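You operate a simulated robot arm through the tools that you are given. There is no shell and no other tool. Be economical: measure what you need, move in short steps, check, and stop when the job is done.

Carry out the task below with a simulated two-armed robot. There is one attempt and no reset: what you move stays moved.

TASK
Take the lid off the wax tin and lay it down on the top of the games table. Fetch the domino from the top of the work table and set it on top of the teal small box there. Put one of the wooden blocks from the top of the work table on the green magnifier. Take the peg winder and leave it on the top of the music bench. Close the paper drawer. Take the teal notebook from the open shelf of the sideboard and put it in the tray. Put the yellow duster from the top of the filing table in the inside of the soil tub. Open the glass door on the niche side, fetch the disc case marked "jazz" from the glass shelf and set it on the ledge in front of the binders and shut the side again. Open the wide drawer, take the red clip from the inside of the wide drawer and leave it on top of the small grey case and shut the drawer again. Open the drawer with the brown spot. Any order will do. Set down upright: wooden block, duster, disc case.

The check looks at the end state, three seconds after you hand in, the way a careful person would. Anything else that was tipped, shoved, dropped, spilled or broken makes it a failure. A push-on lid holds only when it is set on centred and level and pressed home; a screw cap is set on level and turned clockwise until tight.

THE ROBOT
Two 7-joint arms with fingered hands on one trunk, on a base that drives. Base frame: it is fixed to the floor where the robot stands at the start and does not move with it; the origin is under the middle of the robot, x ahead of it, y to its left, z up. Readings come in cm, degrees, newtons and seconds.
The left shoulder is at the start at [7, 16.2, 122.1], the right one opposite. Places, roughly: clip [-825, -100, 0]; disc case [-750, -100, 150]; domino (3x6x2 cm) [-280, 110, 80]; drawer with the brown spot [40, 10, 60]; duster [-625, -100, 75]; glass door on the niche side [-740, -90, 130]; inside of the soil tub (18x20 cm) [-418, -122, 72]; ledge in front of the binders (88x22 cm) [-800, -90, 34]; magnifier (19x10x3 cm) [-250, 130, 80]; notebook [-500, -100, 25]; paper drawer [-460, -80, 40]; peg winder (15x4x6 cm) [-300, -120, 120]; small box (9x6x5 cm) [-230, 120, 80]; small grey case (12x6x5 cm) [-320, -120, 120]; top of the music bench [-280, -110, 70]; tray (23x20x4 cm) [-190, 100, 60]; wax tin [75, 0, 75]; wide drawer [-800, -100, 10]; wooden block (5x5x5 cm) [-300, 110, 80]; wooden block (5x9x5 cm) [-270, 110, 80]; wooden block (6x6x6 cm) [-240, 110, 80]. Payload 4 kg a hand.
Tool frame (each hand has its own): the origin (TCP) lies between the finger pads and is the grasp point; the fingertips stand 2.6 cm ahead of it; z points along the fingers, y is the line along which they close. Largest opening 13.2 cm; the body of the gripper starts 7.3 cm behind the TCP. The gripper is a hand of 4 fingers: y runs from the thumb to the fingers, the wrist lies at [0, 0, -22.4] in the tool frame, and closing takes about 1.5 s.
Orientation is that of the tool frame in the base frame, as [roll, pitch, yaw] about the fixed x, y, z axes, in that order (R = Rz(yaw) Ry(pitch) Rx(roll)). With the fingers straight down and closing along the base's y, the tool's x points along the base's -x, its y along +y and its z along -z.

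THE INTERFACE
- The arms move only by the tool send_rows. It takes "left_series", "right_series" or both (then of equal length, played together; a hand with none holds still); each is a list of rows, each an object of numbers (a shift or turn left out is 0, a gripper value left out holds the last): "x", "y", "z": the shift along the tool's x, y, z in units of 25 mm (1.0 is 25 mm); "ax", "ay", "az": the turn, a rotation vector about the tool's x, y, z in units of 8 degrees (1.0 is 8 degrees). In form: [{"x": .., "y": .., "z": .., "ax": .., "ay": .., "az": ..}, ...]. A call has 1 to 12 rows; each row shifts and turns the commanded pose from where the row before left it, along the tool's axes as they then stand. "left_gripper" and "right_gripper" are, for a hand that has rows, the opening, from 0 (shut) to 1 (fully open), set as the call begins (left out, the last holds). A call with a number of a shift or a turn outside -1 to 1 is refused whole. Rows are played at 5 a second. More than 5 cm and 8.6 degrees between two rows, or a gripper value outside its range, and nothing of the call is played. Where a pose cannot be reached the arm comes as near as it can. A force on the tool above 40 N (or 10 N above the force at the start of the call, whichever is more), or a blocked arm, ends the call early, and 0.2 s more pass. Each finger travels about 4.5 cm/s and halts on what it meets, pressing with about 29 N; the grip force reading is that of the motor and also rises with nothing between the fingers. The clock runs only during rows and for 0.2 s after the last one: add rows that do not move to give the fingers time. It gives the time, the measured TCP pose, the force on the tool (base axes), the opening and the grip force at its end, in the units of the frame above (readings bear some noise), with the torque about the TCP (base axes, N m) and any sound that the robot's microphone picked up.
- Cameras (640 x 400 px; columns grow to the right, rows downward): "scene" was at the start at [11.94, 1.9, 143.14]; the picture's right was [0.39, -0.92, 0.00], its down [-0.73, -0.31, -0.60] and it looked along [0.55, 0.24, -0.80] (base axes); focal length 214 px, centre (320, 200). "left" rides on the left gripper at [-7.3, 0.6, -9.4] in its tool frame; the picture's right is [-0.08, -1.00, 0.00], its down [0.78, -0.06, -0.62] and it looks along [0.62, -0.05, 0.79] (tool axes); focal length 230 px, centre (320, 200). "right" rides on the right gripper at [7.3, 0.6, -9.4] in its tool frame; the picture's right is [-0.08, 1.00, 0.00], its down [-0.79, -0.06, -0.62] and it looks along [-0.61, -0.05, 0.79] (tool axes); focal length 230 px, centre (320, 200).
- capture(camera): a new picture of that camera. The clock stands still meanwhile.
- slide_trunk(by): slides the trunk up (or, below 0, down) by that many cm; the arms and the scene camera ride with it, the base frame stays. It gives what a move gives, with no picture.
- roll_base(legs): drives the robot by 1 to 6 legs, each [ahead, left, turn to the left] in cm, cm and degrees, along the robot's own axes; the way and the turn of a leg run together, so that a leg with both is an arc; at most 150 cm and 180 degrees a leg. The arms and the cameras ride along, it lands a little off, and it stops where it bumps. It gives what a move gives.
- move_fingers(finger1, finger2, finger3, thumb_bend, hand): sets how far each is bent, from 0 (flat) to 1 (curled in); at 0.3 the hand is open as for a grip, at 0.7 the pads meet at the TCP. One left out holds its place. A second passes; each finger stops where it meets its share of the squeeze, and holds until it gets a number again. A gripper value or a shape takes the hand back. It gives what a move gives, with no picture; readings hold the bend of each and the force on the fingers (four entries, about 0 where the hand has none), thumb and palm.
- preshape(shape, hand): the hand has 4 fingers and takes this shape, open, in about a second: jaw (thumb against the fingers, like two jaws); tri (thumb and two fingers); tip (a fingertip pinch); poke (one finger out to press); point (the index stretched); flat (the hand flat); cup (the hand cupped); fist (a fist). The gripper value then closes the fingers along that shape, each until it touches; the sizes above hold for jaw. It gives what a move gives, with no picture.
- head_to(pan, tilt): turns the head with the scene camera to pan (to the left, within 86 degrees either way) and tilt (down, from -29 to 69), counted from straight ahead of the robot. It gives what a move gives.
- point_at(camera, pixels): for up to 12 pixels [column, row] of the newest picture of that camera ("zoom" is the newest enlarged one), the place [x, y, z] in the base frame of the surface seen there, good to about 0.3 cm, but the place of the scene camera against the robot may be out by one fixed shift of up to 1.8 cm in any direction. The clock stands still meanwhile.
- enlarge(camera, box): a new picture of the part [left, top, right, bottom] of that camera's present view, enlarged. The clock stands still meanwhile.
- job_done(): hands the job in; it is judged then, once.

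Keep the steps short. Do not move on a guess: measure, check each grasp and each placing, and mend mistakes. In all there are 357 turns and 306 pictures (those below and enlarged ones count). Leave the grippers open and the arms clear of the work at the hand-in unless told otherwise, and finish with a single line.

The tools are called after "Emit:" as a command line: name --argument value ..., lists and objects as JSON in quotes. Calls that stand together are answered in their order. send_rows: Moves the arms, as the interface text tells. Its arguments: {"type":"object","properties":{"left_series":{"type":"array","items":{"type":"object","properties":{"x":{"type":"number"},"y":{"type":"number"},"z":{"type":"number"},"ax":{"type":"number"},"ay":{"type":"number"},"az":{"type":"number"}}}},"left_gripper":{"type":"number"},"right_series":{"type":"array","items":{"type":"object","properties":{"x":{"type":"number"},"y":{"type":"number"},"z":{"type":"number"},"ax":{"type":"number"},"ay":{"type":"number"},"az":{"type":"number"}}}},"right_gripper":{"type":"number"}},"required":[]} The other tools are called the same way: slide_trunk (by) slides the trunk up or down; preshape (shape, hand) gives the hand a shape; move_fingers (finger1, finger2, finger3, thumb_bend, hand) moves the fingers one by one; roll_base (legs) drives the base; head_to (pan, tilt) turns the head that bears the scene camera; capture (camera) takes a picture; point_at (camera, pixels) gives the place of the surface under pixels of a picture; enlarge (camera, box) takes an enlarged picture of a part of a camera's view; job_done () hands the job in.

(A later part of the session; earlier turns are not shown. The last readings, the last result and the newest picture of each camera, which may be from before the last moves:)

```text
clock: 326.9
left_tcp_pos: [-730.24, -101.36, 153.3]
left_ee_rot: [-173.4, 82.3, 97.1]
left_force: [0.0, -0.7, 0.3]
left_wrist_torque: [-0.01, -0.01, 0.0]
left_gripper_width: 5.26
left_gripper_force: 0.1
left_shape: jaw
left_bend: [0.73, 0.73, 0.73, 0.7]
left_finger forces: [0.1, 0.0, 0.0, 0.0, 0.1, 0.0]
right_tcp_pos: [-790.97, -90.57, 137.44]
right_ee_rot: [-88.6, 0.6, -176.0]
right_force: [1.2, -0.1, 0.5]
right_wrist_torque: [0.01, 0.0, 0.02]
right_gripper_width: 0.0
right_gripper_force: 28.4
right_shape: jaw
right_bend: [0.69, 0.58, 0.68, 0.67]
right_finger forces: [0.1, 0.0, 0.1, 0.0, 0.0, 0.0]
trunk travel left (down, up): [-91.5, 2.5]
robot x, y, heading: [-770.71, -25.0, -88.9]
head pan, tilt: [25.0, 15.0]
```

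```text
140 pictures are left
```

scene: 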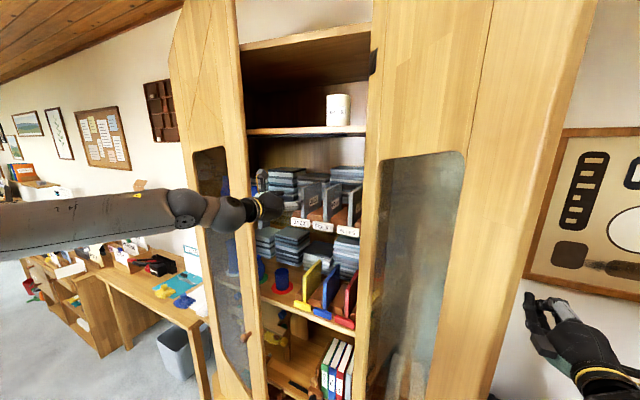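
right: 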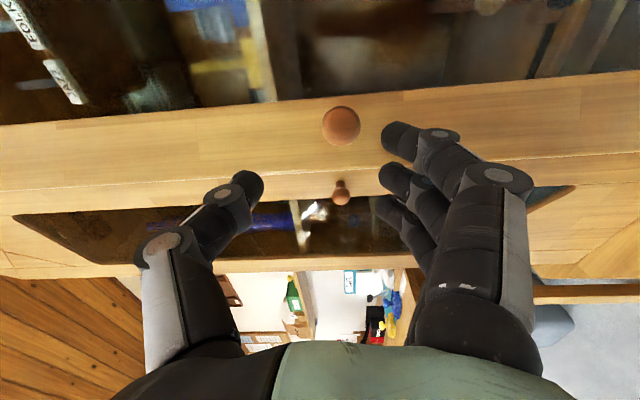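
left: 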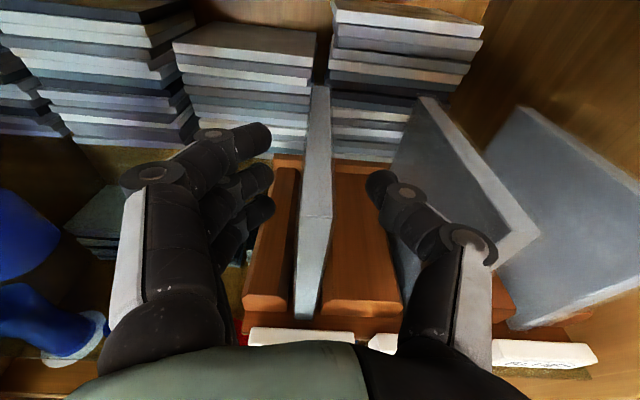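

Case is between the pads. I close gently.

Emit:
send_rows --left_series '[{}, {}, {}, {}, {}, {}, {}]' --left_gripper 0

Emit:
capture --camera "left"

```text
clock: 328.5
left_tcp_pos: [-730.2, -101.34, 153.3]
left_ee_rot: [-173.5, 82.4, 97.1]
left_force: [0.0, 0.4, 0.9]
left_wrist_torque: [-0.03, -0.01, 0.04]
left_gripper_width: 1.07
left_gripper_force: 29.1
left_shape: jaw
left_bend: [0.71, 0.71, 0.72, 0.7]
left_finger forces: [8.9, 8.7, 8.3, 0.0, 25.9, 0.0]
right_tcp_pos: [-790.99, -90.59, 137.4]
right_ee_rot: [-88.7, 0.8, -176.1]
right_force: [0.0, 1.0, 0.3]
right_wrist_torque: [-0.02, -0.03, -0.02]
right_gripper_width: 0.0
right_gripper_force: 28.9
right_shape: jaw
right_bend: [0.69, 0.58, 0.68, 0.67]
right_finger forces: [0.0, 0.1, 0.0, 0.0, 0.0, 0.0]
trunk travel left (down, up): [-91.5, 2.5]
robot x, y, heading: [-770.38, -24.94, -88.7]
head pan, tilt: [25.0, 15.0]
```

```text
139 pictures are left
```

left: 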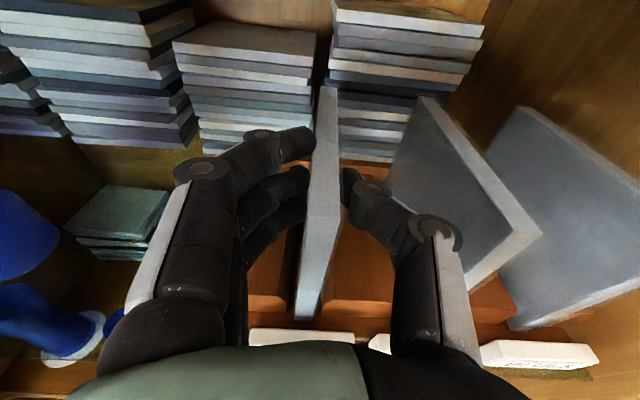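

Gripped (1.07 cm). I lift it 5 cm straight out of the slot.

Emit:
send_rows --left_series '[{"x": -0.3, "z": -0.04}, {"x": -0.5, "z": -0.066}, {"x": -0.5, "z": -0.066}, {"x": -0.6, "z": -0.07}, {}]'

Emit:
capture --camera "left"

```text
clock: 329.7
left_tcp_pos: [-730.13, -101.29, 157.86]
left_ee_rot: [-173.5, 82.4, 97.1]
left_force: [0.6, 0.1, -1.6]
left_wrist_torque: [0.03, -0.02, -0.01]
left_gripper_width: 1.09
left_gripper_force: 28.9
left_shape: jaw
left_bend: [0.71, 0.71, 0.72, 0.7]
left_finger forces: [9.1, 8.7, 8.4, 0.0, 26.1, 0.2]
right_tcp_pos: [-790.84, -90.75, 137.46]
right_ee_rot: [-88.7, 0.8, -176.1]
right_force: [0.8, 0.6, -0.2]
right_wrist_torque: [-0.01, -0.02, -0.02]
right_gripper_width: 0.0
right_gripper_force: 29.1
right_shape: jaw
right_bend: [0.69, 0.58, 0.68, 0.67]
right_finger forces: [0.0, 0.0, 0.1, 0.0, 0.0, 0.0]
trunk travel left (down, up): [-91.5, 2.5]
robot x, y, heading: [-770.48, -24.98, -88.7]
head pan, tilt: [25.0, 15.0]
```

```text
138 pictures are left
```

left: 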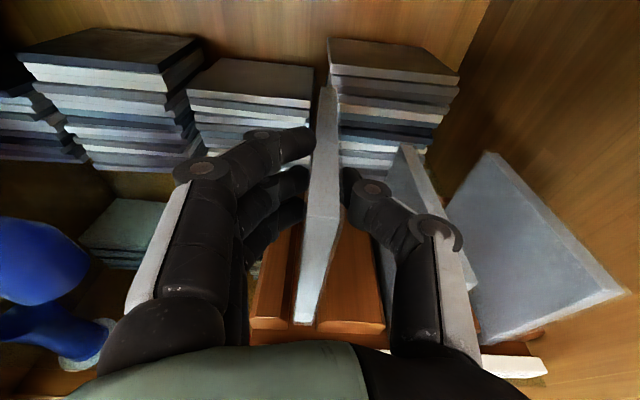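

I lift 2 cm more and drive back 34 cm with the case.

Emit:
send_rows --left_series '[{"x": -0.5, "z": -0.066}, {"x": -0.4, "z": -0.05}, {}]'

Emit:
roll_base --legs '[[-15, 0, 0], [-22, 0, 0]]'

Emit:
capture --camera "scene"

Emit:
capture --camera "left"

```text
clock: 330.5
left_tcp_pos: [-730.19, -101.24, 160.1]
left_ee_rot: [-173.4, 82.3, 97.1]
left_force: [0.0, 0.3, -0.5]
left_wrist_torque: [0.02, -0.02, 0.02]
left_gripper_width: 1.08
left_gripper_force: 29.4
left_shape: jaw
left_bend: [0.71, 0.71, 0.72, 0.7]
left_finger forces: [8.9, 8.7, 8.4, 0.0, 26.2, 0.0]
right_tcp_pos: [-790.89, -90.73, 137.45]
right_ee_rot: [-88.6, 0.7, -176.2]
right_force: [0.3, 0.4, 0.4]
right_wrist_torque: [0.01, -0.04, -0.02]
right_gripper_width: 0.01
right_gripper_force: 29.0
right_shape: jaw
right_bend: [0.69, 0.58, 0.68, 0.67]
right_finger forces: [0.0, 0.0, 0.0, 0.0, 0.0, 0.0]
trunk travel left (down, up): [-91.5, 2.5]
robot x, y, heading: [-770.88, -24.9, -88.7]
head pan, tilt: [25.0, 15.0]
```

```text
clock: 333.2
left_tcp_pos: [-730.48, -63.94, 159.67]
left_ee_rot: [-173.7, 82.2, 97.5]
left_force: [-0.2, -1.0, -0.7]
left_wrist_torque: [0.02, 0.0, 0.01]
left_gripper_width: 1.06
left_gripper_force: 28.8
left_shape: jaw
left_bend: [0.71, 0.71, 0.72, 0.7]
left_finger forces: [9.0, 8.7, 8.4, 0.0, 26.2, 0.0]
right_tcp_pos: [-791.18, -53.78, 137.09]
right_ee_rot: [-88.8, 0.7, -175.5]
right_force: [-0.3, 0.0, 0.6]
right_wrist_torque: [0.0, -0.01, 0.03]
right_gripper_width: 0.0
right_gripper_force: 28.6
right_shape: jaw
right_bend: [0.69, 0.58, 0.68, 0.67]
right_finger forces: [0.0, 0.0, 0.1, 0.1, 0.0, 0.1]
trunk travel left (down, up): [-91.5, 2.5]
robot x, y, heading: [-771.6, 12.8, -88.0]
head pan, tilt: [25.0, 15.0]
```

```text
137 pictures are left
```

scene: 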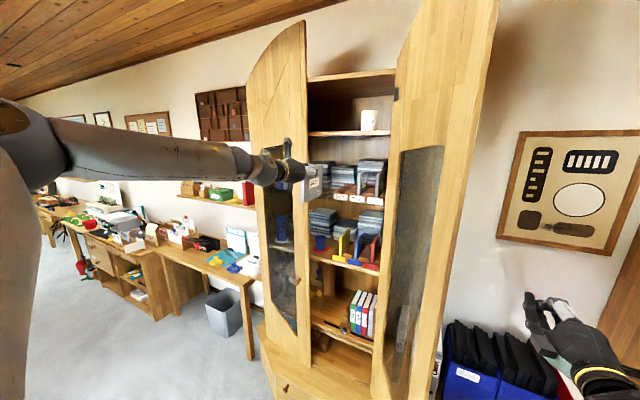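

```text
136 pictures are left
```

left: 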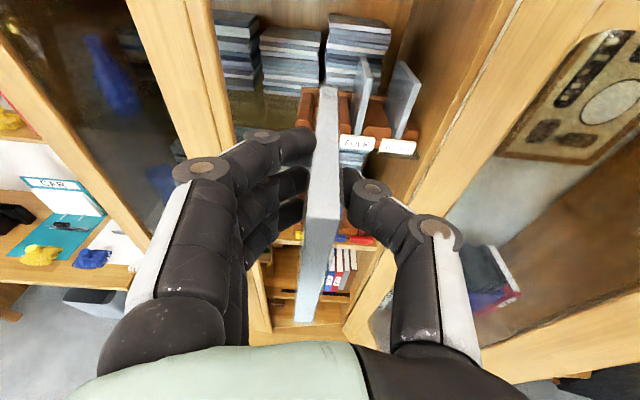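

FOLK and BLUES stay in place. I retract the arm 15 cm and back 12 cm so the case clears the open door's edge, then look sideways before driving right.

Emit:
send_rows --left_series '[{"z": -1}, {"z": -1}, {"z": -1}, {"z": -1}, {"z": -1}, {"z": -1}, {}]'

Emit:
roll_base --legs '[[-12, 0, 0]]'

Emit:
head_to --pan -70 --tilt 25

Emit:
capture --camera "scene"

```text
clock: 334.8
left_tcp_pos: [-730.91, -48.48, 162.01]
left_ee_rot: [-173.7, 82.3, 97.5]
left_force: [-0.4, 0.3, -0.3]
left_wrist_torque: [0.04, 0.01, -0.03]
left_gripper_width: 1.08
left_gripper_force: 28.6
left_shape: jaw
left_bend: [0.71, 0.71, 0.72, 0.7]
left_finger forces: [9.0, 8.6, 8.4, 0.0, 26.1, 0.0]
right_tcp_pos: [-791.23, -53.28, 137.46]
right_ee_rot: [-88.6, 0.7, -175.6]
right_force: [-0.3, -0.1, -0.1]
right_wrist_torque: [0.0, 0.01, 0.01]
right_gripper_width: 0.01
right_gripper_force: 28.5
right_shape: jaw
right_bend: [0.69, 0.58, 0.68, 0.67]
right_finger forces: [0.0, 0.1, 0.0, 0.0, 0.0, 0.0]
trunk travel left (down, up): [-91.5, 2.5]
robot x, y, heading: [-771.61, 12.58, -87.9]
head pan, tilt: [25.0, 15.0]
```

```text
clock: 336.0
left_tcp_pos: [-731.06, -37.38, 161.75]
left_ee_rot: [-173.7, 82.2, 97.6]
left_force: [-0.4, -0.8, -1.1]
left_wrist_torque: [0.02, -0.05, 0.0]
left_gripper_width: 1.07
left_gripper_force: 29.3
left_shape: jaw
left_bend: [0.71, 0.71, 0.72, 0.7]
left_finger forces: [9.0, 8.7, 8.4, 0.1, 26.1, 0.0]
right_tcp_pos: [-791.54, -42.14, 137.33]
right_ee_rot: [-88.8, 0.7, -175.3]
right_force: [0.3, -1.0, -0.2]
right_wrist_torque: [-0.01, -0.02, 0.04]
right_gripper_width: 0.0
right_gripper_force: 29.4
right_shape: jaw
right_bend: [0.69, 0.58, 0.68, 0.67]
right_finger forces: [0.0, 0.0, 0.0, 0.0, 0.0, 0.1]
trunk travel left (down, up): [-91.5, 2.5]
robot x, y, heading: [-771.89, 24.1, -87.8]
head pan, tilt: [25.0, 15.0]
```

```text
clock: 337.8
left_tcp_pos: [-731.14, -36.97, 162.05]
left_ee_rot: [-173.6, 82.3, 97.7]
left_force: [-0.4, 0.8, -1.4]
left_wrist_torque: [0.03, 0.01, 0.01]
left_gripper_width: 1.07
left_gripper_force: 28.8
left_shape: jaw
left_bend: [0.71, 0.71, 0.72, 0.7]
left_finger forces: [9.1, 8.8, 8.3, 0.1, 26.1, 0.0]
right_tcp_pos: [-791.51, -41.76, 137.39]
right_ee_rot: [-88.6, 0.5, -175.4]
right_force: [0.5, 0.2, 0.7]
right_wrist_torque: [-0.01, -0.01, 0.0]
right_gripper_width: 0.0
right_gripper_force: 29.3
right_shape: jaw
right_bend: [0.69, 0.58, 0.68, 0.67]
right_finger forces: [0.0, 0.1, 0.0, 0.1, 0.1, 0.0]
trunk travel left (down, up): [-91.5, 2.5]
robot x, y, heading: [-772.0, 23.95, -88.2]
head pan, tilt: [-70.0, 25.0]
```

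```text
135 pictures are left
```

scene: 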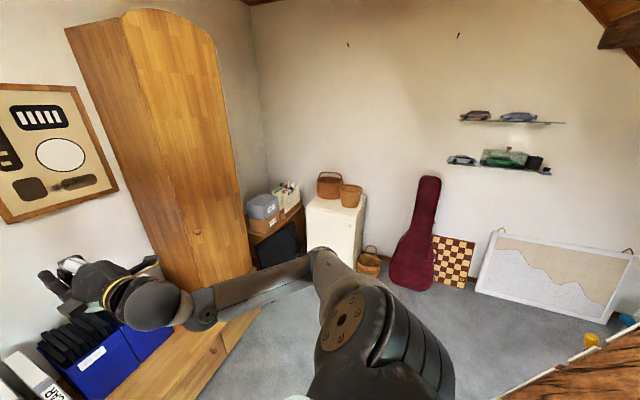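

I check the distance of the wooden thing at lower right.

Emit:
point_at --camera "scene" --pixels '[[560, 385], [600, 350], [500, 395], [630, 330], [590, 340], [230, 345], [205, 385]]'

```text
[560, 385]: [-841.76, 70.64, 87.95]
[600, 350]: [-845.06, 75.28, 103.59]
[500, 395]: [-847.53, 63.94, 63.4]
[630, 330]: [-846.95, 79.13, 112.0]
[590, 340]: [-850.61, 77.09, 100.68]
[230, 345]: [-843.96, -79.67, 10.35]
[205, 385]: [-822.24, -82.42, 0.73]
```

Clear by over 10 cm. I drive 66 cm right, lower the trunk, and look at the ledge.

Emit:
roll_base --legs '[[0, -66, 0]]'

Emit:
slide_trunk --by -40

Emit:
head_to --pan 20 --tilt 35

Emit:
capture --camera "scene"

```text
clock: 340.4
left_tcp_pos: [-776.78, -39.43, 162.08]
left_ee_rot: [-171.1, 82.4, 97.8]
left_force: [0.2, 1.1, -1.7]
left_wrist_torque: [0.05, -0.03, -0.01]
left_gripper_width: 1.06
left_gripper_force: 29.0
left_shape: jaw
left_bend: [0.71, 0.71, 0.72, 0.7]
left_finger forces: [9.2, 8.9, 8.7, 0.1, 26.8, 0.0]
right_tcp_pos: [-837.36, -41.88, 137.82]
right_ee_rot: [-88.4, 0.6, -177.7]
right_force: [0.1, 0.1, 0.3]
right_wrist_torque: [0.0, -0.03, -0.02]
right_gripper_width: 0.01
right_gripper_force: 28.8
right_shape: jaw
right_bend: [0.69, 0.58, 0.68, 0.67]
right_finger forces: [0.0, 0.0, 0.0, 0.0, 0.0, 0.0]
trunk travel left (down, up): [-91.5, 2.5]
robot x, y, heading: [-815.42, 22.81, -90.6]
head pan, tilt: [-70.0, 25.0]
stopped in leg 1: the robot was blocked; the commanded pose is now the measured one
```

```text
clock: 344.2
left_tcp_pos: [-777.37, -40.17, 122.01]
left_ee_rot: [-172.9, 82.3, 95.9]
left_force: [-0.2, -0.6, -1.1]
left_wrist_torque: [0.05, 0.01, 0.01]
left_gripper_width: 1.05
left_gripper_force: 28.6
left_shape: jaw
left_bend: [0.71, 0.71, 0.72, 0.7]
left_finger forces: [9.3, 8.9, 8.8, 0.0, 26.8, 0.1]
right_tcp_pos: [-838.03, -42.52, 97.44]
right_ee_rot: [-88.6, 0.8, -177.9]
right_force: [-0.2, 0.0, 0.1]
right_wrist_torque: [0.0, -0.04, 0.01]
right_gripper_width: 0.01
right_gripper_force: 28.9
right_shape: jaw
right_bend: [0.69, 0.58, 0.68, 0.67]
right_finger forces: [0.0, 0.1, 0.0, 0.0, 0.0, 0.0]
trunk travel left (down, up): [-51.5, 42.5]
robot x, y, heading: [-815.75, 22.54, -90.0]
head pan, tilt: [-70.0, 25.0]
```

```text
clock: 345.8
left_tcp_pos: [-777.44, -40.15, 121.98]
left_ee_rot: [-173.0, 82.3, 95.9]
left_force: [0.7, -0.6, -1.3]
left_wrist_torque: [0.04, 0.01, 0.01]
left_gripper_width: 1.07
left_gripper_force: 28.9
left_shape: jaw
left_bend: [0.71, 0.71, 0.72, 0.7]
left_finger forces: [9.2, 8.9, 8.7, 0.0, 26.8, 0.1]
right_tcp_pos: [-838.04, -42.49, 97.37]
right_ee_rot: [-88.5, 0.7, -177.8]
right_force: [-0.8, -0.9, 0.0]
right_wrist_torque: [-0.01, 0.0, 0.04]
right_gripper_width: 0.02
right_gripper_force: 28.7
right_shape: jaw
right_bend: [0.69, 0.58, 0.68, 0.67]
right_finger forces: [0.1, 0.1, 0.0, 0.1, 0.1, 0.1]
trunk travel left (down, up): [-51.5, 42.5]
robot x, y, heading: [-815.83, 22.51, -90.4]
head pan, tilt: [20.0, 35.0]
```

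```text
134 pictures are left
```

scene: 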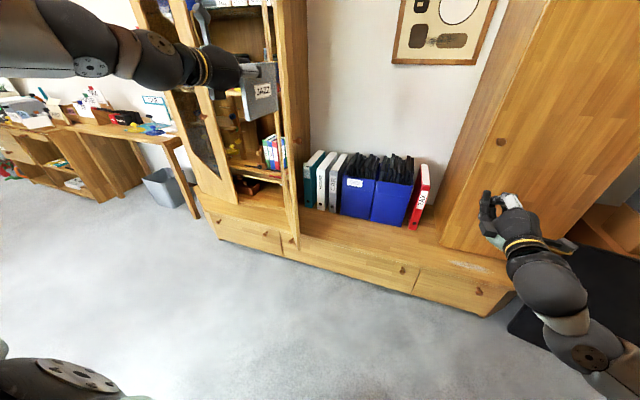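

The base met something low at its right and stopped; nothing visible moved. The ledge and the wide drawer with two knobs (290,242),(403,270) are in view. I measure them.

Emit:
point_at --camera "scene" --pixels '[[315, 222], [350, 232], [400, 245], [440, 258], [330, 245], [290, 242], [403, 270], [350, 268], [480, 291], [345, 212], [415, 225], [262, 90]]'

Emit:
enlarge --camera "scene" --box '[180, 140, 520, 330]'

```text
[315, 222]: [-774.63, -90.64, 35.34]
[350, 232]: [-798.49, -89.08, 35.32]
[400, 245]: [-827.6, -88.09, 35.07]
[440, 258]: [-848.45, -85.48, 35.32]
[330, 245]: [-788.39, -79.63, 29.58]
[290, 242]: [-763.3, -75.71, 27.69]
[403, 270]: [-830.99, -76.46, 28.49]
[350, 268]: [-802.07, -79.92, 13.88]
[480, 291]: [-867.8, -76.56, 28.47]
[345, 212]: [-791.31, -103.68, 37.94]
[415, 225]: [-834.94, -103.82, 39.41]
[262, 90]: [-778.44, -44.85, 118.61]
```

```text
1.88 times, centred on (350, 235) of scene
```

zoom: 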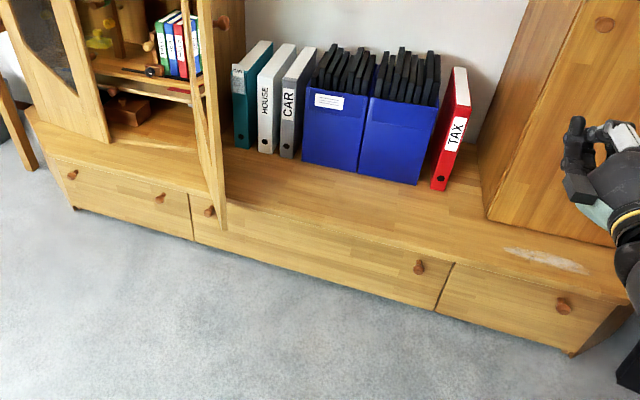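

I check the case in the hand: its bottom and tilt.

Emit:
enlarge --camera "scene" --box '[200, 50, 300, 130]'

Emit:
point_at --camera "zoom" --pixels '[[275, 230], [450, 80], [490, 330], [300, 370], [380, 120], [480, 100], [370, 230], [390, 350], [265, 100], [310, 360]]'

```text
5.00 times, centred on (250, 90) of scene
```

zoom: 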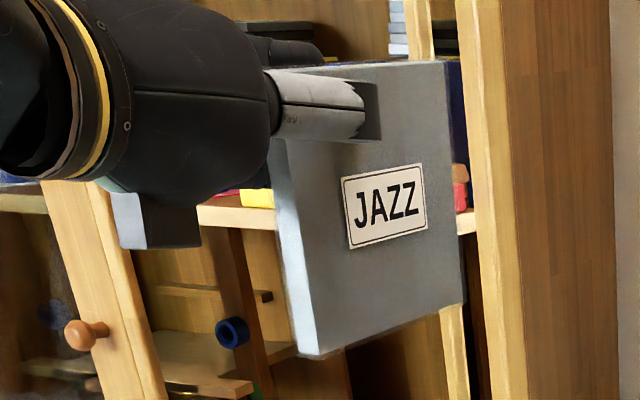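

```text
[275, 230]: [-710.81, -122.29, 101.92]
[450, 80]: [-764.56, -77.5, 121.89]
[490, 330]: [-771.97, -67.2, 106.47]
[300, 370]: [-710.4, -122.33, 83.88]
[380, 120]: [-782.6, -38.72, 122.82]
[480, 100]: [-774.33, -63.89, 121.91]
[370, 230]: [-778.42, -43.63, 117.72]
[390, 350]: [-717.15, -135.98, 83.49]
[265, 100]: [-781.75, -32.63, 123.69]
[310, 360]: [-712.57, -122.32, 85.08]
```

Emit:
point_at --camera "zoom" --pixels '[[325, 345], [330, 335], [450, 298], [455, 290], [435, 75], [400, 75], [300, 200], [305, 330], [420, 300]]'

```text
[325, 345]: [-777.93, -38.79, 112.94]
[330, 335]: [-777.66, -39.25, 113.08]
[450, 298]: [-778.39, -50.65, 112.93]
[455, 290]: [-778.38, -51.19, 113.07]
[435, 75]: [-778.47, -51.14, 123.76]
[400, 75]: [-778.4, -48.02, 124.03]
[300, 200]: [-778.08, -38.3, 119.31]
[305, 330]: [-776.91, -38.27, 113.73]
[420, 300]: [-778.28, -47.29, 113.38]
```

Case bottom is 10.3 cm under the TCP and level; ledge top ≈ z 34.4, y -80 to -103. I fold the right hand down and back first.

Emit:
send_rows --right_series '[{"ax": -0.94}, {"ax": -0.94}, {"ax": -0.94}, {"ax": -0.94}, {"ax": -0.94}, {"ax": -0.94}, {"ax": -0.94}, {"ax": -0.94}, {"ax": -0.94}, {"ax": -0.94}, {"ax": -0.94}, {"ax": -0.94}]'

Emit:
send_rows --right_series '[{"y": 1}, {"y": 1}, {"y": 1}, {"y": 1}, {"y": 1}, {"y": 1}, {"y": 1}, {"y": 1}]' --right_gripper 0.5

Emit:
roll_base --legs '[[20, 0, 0]]'

Emit:
roll_base --legs '[[0, -18, 0]]'

```text
clock: 348.4
left_tcp_pos: [-777.11, -40.17, 121.89]
left_ee_rot: [-172.4, 82.1, 96.7]
left_force: [-0.2, -0.3, -1.4]
left_wrist_torque: [-0.01, 0.02, -0.02]
left_gripper_width: 1.06
left_gripper_force: 29.1
left_shape: jaw
left_bend: [0.71, 0.71, 0.72, 0.7]
left_finger forces: [9.2, 8.9, 8.8, 0.0, 26.8, 0.0]
right_tcp_pos: [-837.19, -42.6, 97.57]
right_ee_rot: [-176.0, 0.5, -176.9]
right_force: [1.0, 0.4, 0.2]
right_wrist_torque: [0.0, 0.03, 0.0]
right_gripper_width: 0.0
right_gripper_force: 29.2
right_shape: jaw
right_bend: [0.69, 0.58, 0.68, 0.67]
right_finger forces: [0.0, 0.0, 0.0, 0.1, 0.0, 0.0]
right hand out of reach, approached as far as the arm can: row 2
trunk travel left (down, up): [-51.5, 42.5]
robot x, y, heading: [-815.68, 22.58, -90.3]
head pan, tilt: [20.0, 35.0]
```

```text
clock: 350.2
left_tcp_pos: [-777.53, -40.03, 122.01]
left_ee_rot: [-173.2, 82.3, 95.9]
left_force: [-0.1, -0.1, -0.6]
left_wrist_torque: [0.05, -0.01, -0.01]
left_gripper_width: 1.06
left_gripper_force: 29.2
left_shape: jaw
left_bend: [0.71, 0.71, 0.72, 0.7]
left_finger forces: [9.1, 8.9, 8.7, 0.0, 26.9, 0.1]
right_tcp_pos: [-838.3, -22.59, 95.93]
right_ee_rot: [-175.8, 0.7, -177.0]
right_force: [0.5, 0.9, 1.3]
right_wrist_torque: [-0.04, 0.0, -0.01]
right_gripper_width: 6.56
right_gripper_force: 0.0
right_shape: jaw
right_bend: [0.73, 0.73, 0.73, 0.7]
right_finger forces: [0.0, 0.1, 0.0, 0.1, 0.0, 0.0]
trunk travel left (down, up): [-51.5, 42.5]
robot x, y, heading: [-815.46, 22.42, -90.6]
head pan, tilt: [20.0, 35.0]
```

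```text
clock: 351.8
left_tcp_pos: [-777.15, -59.24, 121.85]
left_ee_rot: [-173.0, 82.2, 96.2]
left_force: [0.2, 0.0, -0.4]
left_wrist_torque: [0.06, 0.0, 0.0]
left_gripper_width: 1.04
left_gripper_force: 28.9
left_shape: jaw
left_bend: [0.71, 0.71, 0.72, 0.7]
left_finger forces: [9.3, 8.9, 8.7, 0.1, 26.8, 0.0]
right_tcp_pos: [-838.19, -42.24, 95.85]
right_ee_rot: [-175.9, 0.7, -176.8]
right_force: [0.5, 0.1, -0.4]
right_wrist_torque: [0.0, -0.01, 0.01]
right_gripper_width: 6.58
right_gripper_force: 0.1
right_shape: jaw
right_bend: [0.73, 0.73, 0.73, 0.7]
right_finger forces: [0.1, 0.0, 0.0, 0.1, 0.0, 0.0]
trunk travel left (down, up): [-51.5, 42.5]
robot x, y, heading: [-815.94, 3.39, -90.4]
head pan, tilt: [20.0, 35.0]
```

```text
clock: 353.3
left_tcp_pos: [-795.62, -59.19, 121.96]
left_ee_rot: [-173.0, 82.2, 96.2]
left_force: [0.4, 0.2, -0.8]
left_wrist_torque: [0.08, -0.04, 0.03]
left_gripper_width: 1.09
left_gripper_force: 29.2
left_shape: jaw
left_bend: [0.71, 0.71, 0.72, 0.7]
left_finger forces: [9.2, 8.9, 8.7, 0.0, 26.9, 0.1]
right_tcp_pos: [-856.56, -42.11, 96.1]
right_ee_rot: [-175.9, 0.7, -176.7]
right_force: [0.0, -0.5, 1.4]
right_wrist_torque: [0.0, 0.0, -0.04]
right_gripper_width: 6.59
right_gripper_force: 0.0
right_shape: jaw
right_bend: [0.73, 0.73, 0.73, 0.7]
right_finger forces: [0.0, 0.0, 0.0, 0.0, 0.0, 0.0]
trunk travel left (down, up): [-51.5, 42.5]
robot x, y, heading: [-834.18, 3.56, -89.9]
head pan, tilt: [20.0, 35.0]
```

Now at x -795.6. I lower the trunk fully (51 cm), then the arm by part.

Emit:
slide_trunk --by -40

Emit:
slide_trunk --by -11

Emit:
send_rows --left_series '[{"x": 0.8, "z": 0.1}, {"x": 0.8, "z": 0.1}, {"x": 0.8, "z": 0.1}, {"x": 0.8, "z": 0.1}, {"x": 0.8, "z": 0.1}, {"x": 0.8, "z": 0.1}, {"x": 0.8, "z": 0.1}, {"x": 0.8, "z": 0.1}, {}]'

Emit:
capture --camera "scene"

```text
clock: 357.2
left_tcp_pos: [-795.59, -59.24, 81.96]
left_ee_rot: [-172.9, 82.3, 96.2]
left_force: [0.0, 0.2, -1.1]
left_wrist_torque: [0.02, -0.02, 0.0]
left_gripper_width: 1.03
left_gripper_force: 29.3
left_shape: jaw
left_bend: [0.71, 0.71, 0.72, 0.7]
left_finger forces: [9.3, 8.9, 8.7, 0.0, 26.8, 0.1]
right_tcp_pos: [-856.68, -41.94, 55.98]
right_ee_rot: [-175.8, 0.6, -176.7]
right_force: [-0.3, 0.0, 0.3]
right_wrist_torque: [0.0, 0.05, -0.03]
right_gripper_width: 6.58
right_gripper_force: 0.1
right_shape: jaw
right_bend: [0.73, 0.73, 0.73, 0.7]
right_finger forces: [0.0, 0.0, 0.0, 0.0, 0.0, 0.1]
trunk travel left (down, up): [-11.5, 82.5]
robot x, y, heading: [-834.04, 3.07, -90.5]
head pan, tilt: [20.0, 35.0]
```

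```text
clock: 358.6
left_tcp_pos: [-795.65, -59.14, 71.01]
left_ee_rot: [-173.0, 82.5, 96.2]
left_force: [-0.2, 0.1, -0.9]
left_wrist_torque: [0.03, 0.02, -0.05]
left_gripper_width: 1.08
left_gripper_force: 28.8
left_shape: jaw
left_bend: [0.71, 0.71, 0.72, 0.7]
left_finger forces: [9.3, 8.9, 8.7, 0.0, 26.8, 0.0]
right_tcp_pos: [-856.57, -41.93, 44.98]
right_ee_rot: [-175.8, 0.8, -176.6]
right_force: [0.0, 0.1, 0.5]
right_wrist_torque: [0.0, -0.01, -0.02]
right_gripper_width: 6.53
right_gripper_force: 0.0
right_shape: jaw
right_bend: [0.73, 0.73, 0.73, 0.7]
right_finger forces: [0.0, 0.0, 0.1, 0.0, 0.1, 0.0]
trunk travel left (down, up): [-0.5, 93.5]
robot x, y, heading: [-834.34, 3.31, -90.2]
head pan, tilt: [20.0, 35.0]
```

```text
clock: 360.6
left_tcp_pos: [-795.97, -58.99, 54.9]
left_ee_rot: [-172.9, 82.3, 96.2]
left_force: [-0.5, -0.4, -0.6]
left_wrist_torque: [0.01, 0.02, -0.02]
left_gripper_width: 1.07
left_gripper_force: 29.2
left_shape: jaw
left_bend: [0.71, 0.71, 0.72, 0.7]
left_finger forces: [9.1, 8.8, 8.6, 0.0, 26.6, 0.0]
right_tcp_pos: [-856.62, -42.06, 45.04]
right_ee_rot: [-175.8, 0.7, -176.7]
right_force: [0.1, 0.4, 0.3]
right_wrist_torque: [-0.02, 0.0, 0.01]
right_gripper_width: 6.55
right_gripper_force: 0.1
right_shape: jaw
right_bend: [0.73, 0.73, 0.73, 0.7]
right_finger forces: [0.1, 0.0, 0.1, 0.0, 0.1, 0.1]
trunk travel left (down, up): [-0.5, 93.5]
robot x, y, heading: [-834.33, 3.14, -90.4]
head pan, tilt: [20.0, 35.0]
```

```text
131 pictures are left
```

scene: 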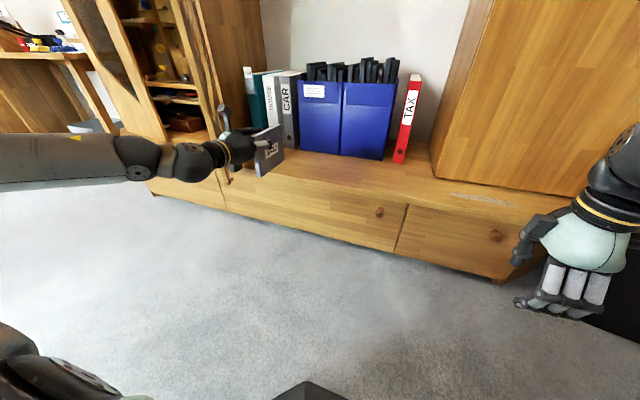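

Reached z 55. I drive 26 cm ahead over the ledge, then lower to just above it.

Emit:
roll_base --legs '[[26, 0, 0]]'

Emit:
send_rows --left_series '[{"x": 0.8, "z": 0.1}, {"x": 0.8, "z": 0.1}, {"x": 0.8, "z": 0.1}, {"x": 0.8, "z": 0.1}, {}]'

Emit:
capture --camera "left"

Emit:
enlarge --camera "scene" --box '[160, 90, 440, 260]'

```text
clock: 362.4
left_tcp_pos: [-795.25, -84.45, 54.97]
left_ee_rot: [-172.9, 82.4, 96.8]
left_force: [0.2, -0.8, -1.4]
left_wrist_torque: [0.05, -0.02, -0.02]
left_gripper_width: 1.03
left_gripper_force: 29.4
left_shape: jaw
left_bend: [0.71, 0.71, 0.72, 0.7]
left_finger forces: [9.2, 8.7, 8.7, 0.0, 26.8, 0.1]
right_tcp_pos: [-856.18, -67.91, 44.9]
right_ee_rot: [-175.9, 0.6, -176.2]
right_force: [0.2, 0.9, -0.4]
right_wrist_torque: [0.02, 0.0, 0.04]
right_gripper_width: 6.56
right_gripper_force: 0.1
right_shape: jaw
right_bend: [0.73, 0.73, 0.73, 0.7]
right_finger forces: [0.0, 0.0, 0.0, 0.0, 0.0, 0.1]
trunk travel left (down, up): [-0.5, 93.5]
robot x, y, heading: [-834.6, -22.5, -89.9]
head pan, tilt: [20.0, 35.0]
```

```text
clock: 363.6
left_tcp_pos: [-795.53, -84.41, 46.82]
left_ee_rot: [-172.9, 82.3, 96.8]
left_force: [0.0, 0.2, -0.6]
left_wrist_torque: [0.02, -0.07, -0.02]
left_gripper_width: 1.06
left_gripper_force: 28.8
left_shape: jaw
left_bend: [0.71, 0.71, 0.72, 0.7]
left_finger forces: [9.2, 8.8, 8.6, 0.0, 26.8, 0.0]
right_tcp_pos: [-856.16, -68.17, 45.04]
right_ee_rot: [-175.9, 0.7, -176.2]
right_force: [0.4, 0.6, -0.7]
right_wrist_torque: [0.0, 0.0, -0.01]
right_gripper_width: 6.57
right_gripper_force: 0.1
right_shape: jaw
right_bend: [0.73, 0.73, 0.73, 0.7]
right_finger forces: [0.1, 0.1, 0.1, 0.0, 0.1, 0.1]
trunk travel left (down, up): [-0.5, 93.5]
robot x, y, heading: [-834.51, -22.53, -89.7]
head pan, tilt: [20.0, 35.0]
```

```text
130 pictures are left
```

left: 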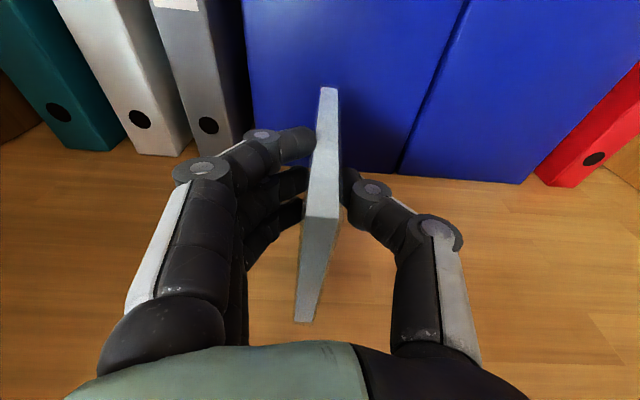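

```text
2.29 times, centred on (300, 175) of scene
```

zoom: 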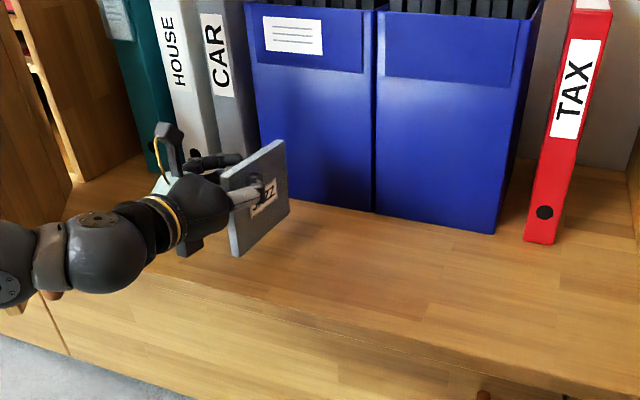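

Free spot on the ledge. I lower in small steps to contact.

Emit:
send_rows --left_series '[{"x": 0.3, "z": 0.04}, {"x": 0.2, "z": 0.03}, {"x": 0.1}, {}]'

Emit:
send_rows --left_series '[{"x": 0.08}, {"x": 0.08}, {}]'

Emit:
send_rows --left_series '[{"x": 0.08}, {"x": 0.06}, {}]'

```text
clock: 364.6
left_tcp_pos: [-795.38, -84.27, 45.29]
left_ee_rot: [-173.0, 82.3, 96.9]
left_force: [-0.1, 0.7, -1.2]
left_wrist_torque: [0.03, 0.0, -0.01]
left_gripper_width: 1.05
left_gripper_force: 28.9
left_shape: jaw
left_bend: [0.71, 0.71, 0.72, 0.7]
left_finger forces: [9.3, 8.8, 8.7, 0.0, 26.6, 0.0]
right_tcp_pos: [-856.27, -67.93, 45.0]
right_ee_rot: [-175.9, 0.7, -176.2]
right_force: [-0.3, -0.1, 0.0]
right_wrist_torque: [-0.01, 0.01, 0.04]
right_gripper_width: 6.57
right_gripper_force: 0.0
right_shape: jaw
right_bend: [0.73, 0.73, 0.73, 0.7]
right_finger forces: [0.0, 0.0, 0.0, 0.1, 0.0, 0.0]
trunk travel left (down, up): [-0.5, 93.5]
robot x, y, heading: [-833.97, -22.16, -89.7]
head pan, tilt: [20.0, 35.0]
```

```text
clock: 365.4
left_tcp_pos: [-795.35, -84.16, 44.97]
left_ee_rot: [-173.0, 82.2, 96.7]
left_force: [1.0, 0.2, 0.6]
left_wrist_torque: [0.0, -0.01, -0.02]
left_gripper_width: 1.06
left_gripper_force: 28.6
left_shape: jaw
left_bend: [0.71, 0.71, 0.72, 0.7]
left_finger forces: [9.4, 8.8, 8.6, 0.0, 26.8, 0.0]
right_tcp_pos: [-856.23, -68.02, 44.93]
right_ee_rot: [-175.8, 0.7, -176.2]
right_force: [0.6, 0.4, 0.8]
right_wrist_torque: [-0.01, 0.03, -0.01]
right_gripper_width: 6.55
right_gripper_force: 0.0
right_shape: jaw
right_bend: [0.73, 0.73, 0.73, 0.7]
right_finger forces: [0.0, 0.0, 0.1, 0.1, 0.0, 0.1]
trunk travel left (down, up): [-0.5, 93.5]
robot x, y, heading: [-834.3, -21.94, -89.8]
head pan, tilt: [20.0, 35.0]
```

```text
clock: 366.2
left_tcp_pos: [-795.55, -84.11, 45.05]
left_ee_rot: [-172.7, 82.7, 96.8]
left_force: [1.5, -0.8, 10.3]
left_wrist_torque: [-0.21, -0.11, 0.02]
left_gripper_width: 1.05
left_gripper_force: 29.1
left_shape: jaw
left_bend: [0.71, 0.71, 0.72, 0.7]
left_finger forces: [8.8, 9.0, 10.5, 0.0, 26.3, 0.0]
right_tcp_pos: [-856.33, -67.87, 45.08]
right_ee_rot: [-175.7, 0.8, -176.2]
right_force: [0.4, 0.8, -0.6]
right_wrist_torque: [-0.04, 0.0, 0.01]
right_gripper_width: 6.54
right_gripper_force: 0.1
right_shape: jaw
right_bend: [0.73, 0.73, 0.73, 0.7]
right_finger forces: [0.0, 0.0, 0.0, 0.0, 0.0, 0.0]
trunk travel left (down, up): [-0.5, 93.5]
robot x, y, heading: [-834.02, -22.12, -89.8]
head pan, tilt: [20.0, 35.0]
```

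Contact (10 N). I relieve slightly and open.

Emit:
send_rows --left_series '[{"x": -0.05}, {}, {}, {}, {}, {}]' --left_gripper 0.25

Emit:
capture --camera "left"

```text
clock: 367.6
left_tcp_pos: [-795.57, -84.2, 44.88]
left_ee_rot: [-173.1, 82.2, 96.9]
left_force: [1.1, -0.2, 0.5]
left_wrist_torque: [-0.01, -0.03, -0.02]
left_gripper_width: 3.25
left_gripper_force: 0.1
left_shape: jaw
left_bend: [0.73, 0.73, 0.73, 0.7]
left_finger forces: [0.0, 0.1, 0.1, 0.0, 0.1, 0.1]
right_tcp_pos: [-856.28, -67.92, 45.02]
right_ee_rot: [-175.8, 0.7, -176.3]
right_force: [0.6, -0.9, 0.2]
right_wrist_torque: [-0.01, -0.01, 0.01]
right_gripper_width: 6.52
right_gripper_force: 0.1
right_shape: jaw
right_bend: [0.73, 0.73, 0.73, 0.7]
right_finger forces: [0.0, 0.0, 0.0, 0.0, 0.0, 0.0]
trunk travel left (down, up): [-0.5, 93.5]
robot x, y, heading: [-834.32, -22.51, -89.7]
head pan, tilt: [20.0, 35.0]
```

```text
128 pictures are left
```

left: 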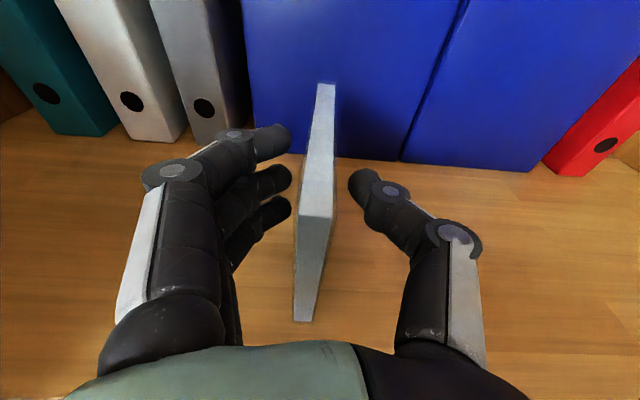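

The case stands free. I back off straight 30 cm and check.

Emit:
roll_base --legs '[[-30, 0, 0]]'

Emit:
enlarge --camera "scene" --box '[160, 60, 480, 260]'

```text
clock: 369.7
left_tcp_pos: [-795.65, -54.07, 44.76]
left_ee_rot: [-172.9, 82.4, 96.7]
left_force: [0.3, -0.1, 0.4]
left_wrist_torque: [0.0, -0.02, -0.02]
left_gripper_width: 3.27
left_gripper_force: 0.2
left_shape: jaw
left_bend: [0.73, 0.73, 0.73, 0.7]
left_finger forces: [0.0, 0.1, 0.1, 0.1, 0.0, 0.0]
right_tcp_pos: [-856.43, -37.82, 44.96]
right_ee_rot: [-175.8, 0.8, -176.3]
right_force: [-0.9, 0.3, 0.2]
right_wrist_torque: [0.02, -0.02, 0.02]
right_gripper_width: 6.56
right_gripper_force: 0.0
right_shape: jaw
right_bend: [0.73, 0.73, 0.73, 0.7]
right_finger forces: [0.1, 0.0, 0.0, 0.0, 0.0, 0.0]
trunk travel left (down, up): [-0.5, 93.5]
robot x, y, heading: [-834.48, 8.0, -89.8]
head pan, tilt: [20.0, 35.0]
```

```text
2.00 times, centred on (320, 160) of scene
```

zoom: 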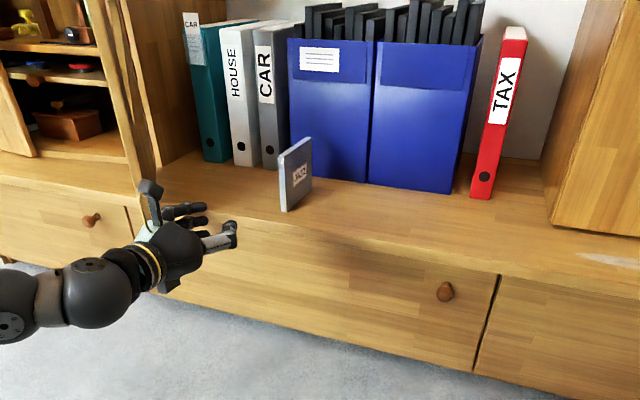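

The case stands upright on the ledge. Now I close the glass door: raise the trunk 40 cm, go ahead 14 cm, and push the door's outer face leftwards with the left hand.

Emit:
slide_trunk --by 40

Emit:
roll_base --legs '[[14, 0, 0], [0, 20, 0]]'

Emit:
capture --camera "scene"

```text
clock: 373.5
left_tcp_pos: [-795.66, -54.02, 84.74]
left_ee_rot: [-173.0, 82.3, 96.7]
left_force: [-0.1, 0.3, -0.8]
left_wrist_torque: [0.01, 0.01, 0.0]
left_gripper_width: 3.26
left_gripper_force: 0.1
left_shape: jaw
left_bend: [0.73, 0.73, 0.73, 0.7]
left_finger forces: [0.0, 0.1, 0.0, 0.0, 0.0, 0.0]
right_tcp_pos: [-856.44, -37.76, 84.95]
right_ee_rot: [-175.8, 0.7, -176.2]
right_force: [-0.1, 0.4, -0.3]
right_wrist_torque: [-0.02, 0.01, 0.03]
right_gripper_width: 6.55
right_gripper_force: 0.0
right_shape: jaw
right_bend: [0.73, 0.73, 0.73, 0.7]
right_finger forces: [0.0, 0.1, 0.0, 0.0, 0.0, 0.1]
trunk travel left (down, up): [-40.5, 53.5]
robot x, y, heading: [-834.48, 7.93, -89.6]
head pan, tilt: [20.0, 35.0]
```

```text
clock: 376.0
left_tcp_pos: [-774.64, -67.49, 84.77]
left_ee_rot: [-172.6, 82.3, 97.8]
left_force: [0.2, 0.2, 0.9]
left_wrist_torque: [0.0, 0.01, 0.03]
left_gripper_width: 3.25
left_gripper_force: 0.1
left_shape: jaw
left_bend: [0.73, 0.73, 0.73, 0.7]
left_finger forces: [0.0, 0.0, 0.0, 0.1, 0.1, 0.1]
right_tcp_pos: [-835.65, -51.93, 84.92]
right_ee_rot: [-175.7, 0.7, -175.6]
right_force: [0.7, -0.2, 0.0]
right_wrist_torque: [-0.01, 0.0, 0.02]
right_gripper_width: 6.57
right_gripper_force: 0.1
right_shape: jaw
right_bend: [0.73, 0.73, 0.73, 0.7]
right_finger forces: [0.0, 0.0, 0.0, 0.0, 0.0, 0.0]
trunk travel left (down, up): [-40.5, 53.5]
robot x, y, heading: [-813.82, -6.43, -88.9]
head pan, tilt: [20.0, 35.0]
```

```text
126 pictures are left
```

scene: 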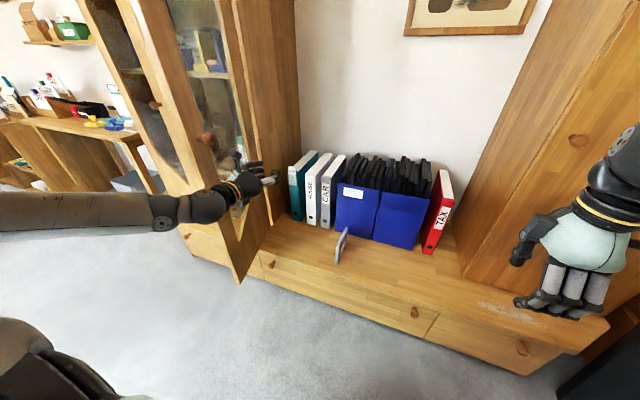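

The forearm/hand is already moving the door. I go on left 18 cm.

Emit:
roll_base --legs '[[0, 18, 0]]'

Emit:
head_to --pan 30 --tilt 25

Emit:
capture --camera "scene"

```text
clock: 377.5
left_tcp_pos: [-757.39, -67.2, 84.7]
left_ee_rot: [-172.5, 82.4, 97.8]
left_force: [0.4, -0.3, 0.5]
left_wrist_torque: [-0.01, 0.01, 0.02]
left_gripper_width: 3.28
left_gripper_force: 0.0
left_shape: jaw
left_bend: [0.73, 0.73, 0.73, 0.7]
left_finger forces: [0.1, 0.0, 0.0, 0.1, 0.1, 0.1]
right_tcp_pos: [-818.35, -51.67, 85.1]
right_ee_rot: [-175.9, 0.7, -175.6]
right_force: [0.3, -0.5, 1.0]
right_wrist_torque: [-0.02, 0.02, 0.03]
right_gripper_width: 6.58
right_gripper_force: 0.1
right_shape: jaw
right_bend: [0.73, 0.73, 0.73, 0.7]
right_finger forces: [0.1, 0.0, 0.0, 0.0, 0.0, 0.1]
trunk travel left (down, up): [-40.5, 53.5]
robot x, y, heading: [-796.98, -5.76, -89.1]
head pan, tilt: [20.0, 35.0]
```

```text
clock: 378.2
left_tcp_pos: [-757.52, -67.2, 84.8]
left_ee_rot: [-172.8, 82.3, 97.3]
left_force: [1.3, 0.0, -0.2]
left_wrist_torque: [0.03, 0.0, 0.0]
left_gripper_width: 3.28
left_gripper_force: 0.1
left_shape: jaw
left_bend: [0.73, 0.73, 0.73, 0.7]
left_finger forces: [0.0, 0.1, 0.0, 0.0, 0.0, 0.1]
right_tcp_pos: [-818.48, -51.83, 85.0]
right_ee_rot: [-175.8, 0.7, -175.6]
right_force: [-0.1, -0.2, -0.1]
right_wrist_torque: [0.04, -0.01, 0.03]
right_gripper_width: 6.55
right_gripper_force: 0.0
right_shape: jaw
right_bend: [0.73, 0.73, 0.73, 0.7]
right_finger forces: [0.0, 0.0, 0.0, 0.1, 0.1, 0.0]
trunk travel left (down, up): [-40.5, 53.5]
robot x, y, heading: [-797.33, -5.74, -89.2]
head pan, tilt: [30.0, 25.0]
```

```text
125 pictures are left
```

scene: 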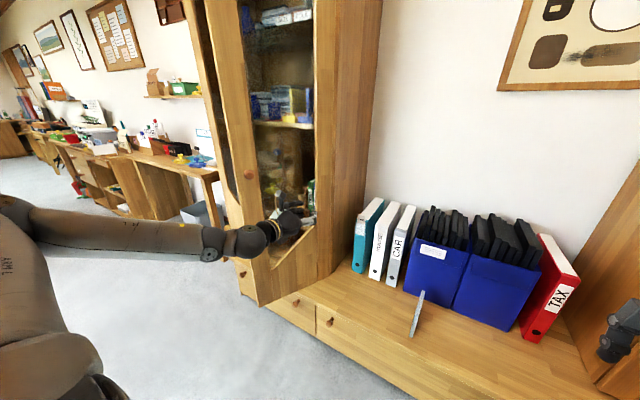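

Nearly closed. I drive 18 more left, then push forward with the fingertips (hand shut).

Emit:
roll_base --legs '[[0, 20, 0]]'

Emit:
send_rows --left_series '[{}, {}, {}, {}]' --left_gripper 0

Emit:
capture --camera "left"

Emit:
point_at --camera "left" --pixels '[[180, 100], [330, 60], [480, 120], [250, 60], [420, 60], [300, 30]]'

```text
clock: 379.8
left_tcp_pos: [-736.83, -66.17, 84.73]
left_ee_rot: [-172.7, 82.3, 98.6]
left_force: [0.6, -0.7, 0.5]
left_wrist_torque: [0.01, 0.03, -0.01]
left_gripper_width: 3.26
left_gripper_force: 0.0
left_shape: jaw
left_bend: [0.73, 0.73, 0.73, 0.7]
left_finger forces: [0.0, 0.0, 0.0, 0.0, 0.1, 0.0]
right_tcp_pos: [-797.9, -51.57, 85.06]
right_ee_rot: [-175.8, 0.8, -174.8]
right_force: [0.7, 0.8, -0.3]
right_wrist_torque: [-0.01, -0.02, 0.05]
right_gripper_width: 6.58
right_gripper_force: 0.2
right_shape: jaw
right_bend: [0.73, 0.73, 0.73, 0.7]
right_finger forces: [0.1, 0.0, 0.1, 0.1, 0.0, 0.0]
trunk travel left (down, up): [-40.5, 53.5]
robot x, y, heading: [-777.16, -5.46, -88.2]
head pan, tilt: [30.0, 25.0]
```

```text
clock: 380.8
left_tcp_pos: [-736.96, -66.23, 84.75]
left_ee_rot: [-172.9, 82.3, 98.2]
left_force: [-0.4, -0.1, -0.8]
left_wrist_torque: [0.0, 0.03, -0.03]
left_gripper_width: 0.0
left_gripper_force: 28.7
left_shape: jaw
left_bend: [0.68, 0.58, 0.68, 0.66]
left_finger forces: [0.0, 0.0, 0.1, 0.0, 0.0, 0.0]
right_tcp_pos: [-798.1, -51.59, 84.9]
right_ee_rot: [-175.7, 0.8, -174.9]
right_force: [-0.8, 1.0, 0.1]
right_wrist_torque: [0.01, -0.04, 0.01]
right_gripper_width: 6.55
right_gripper_force: 0.0
right_shape: jaw
right_bend: [0.73, 0.73, 0.73, 0.7]
right_finger forces: [0.0, 0.1, 0.1, 0.1, 0.0, 0.0]
trunk travel left (down, up): [-40.5, 53.5]
robot x, y, heading: [-777.06, -5.95, -88.3]
head pan, tilt: [30.0, 25.0]
```

```text
124 pictures are left
```

left: 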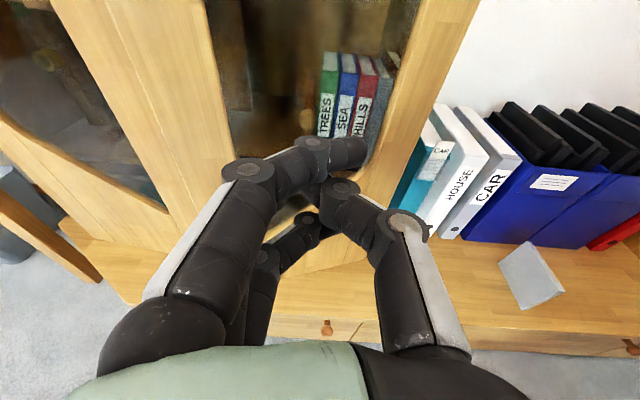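

```text
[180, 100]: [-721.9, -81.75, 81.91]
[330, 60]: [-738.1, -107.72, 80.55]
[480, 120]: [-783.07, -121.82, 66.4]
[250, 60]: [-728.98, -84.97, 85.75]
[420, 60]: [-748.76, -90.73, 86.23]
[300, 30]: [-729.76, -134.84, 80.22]
```

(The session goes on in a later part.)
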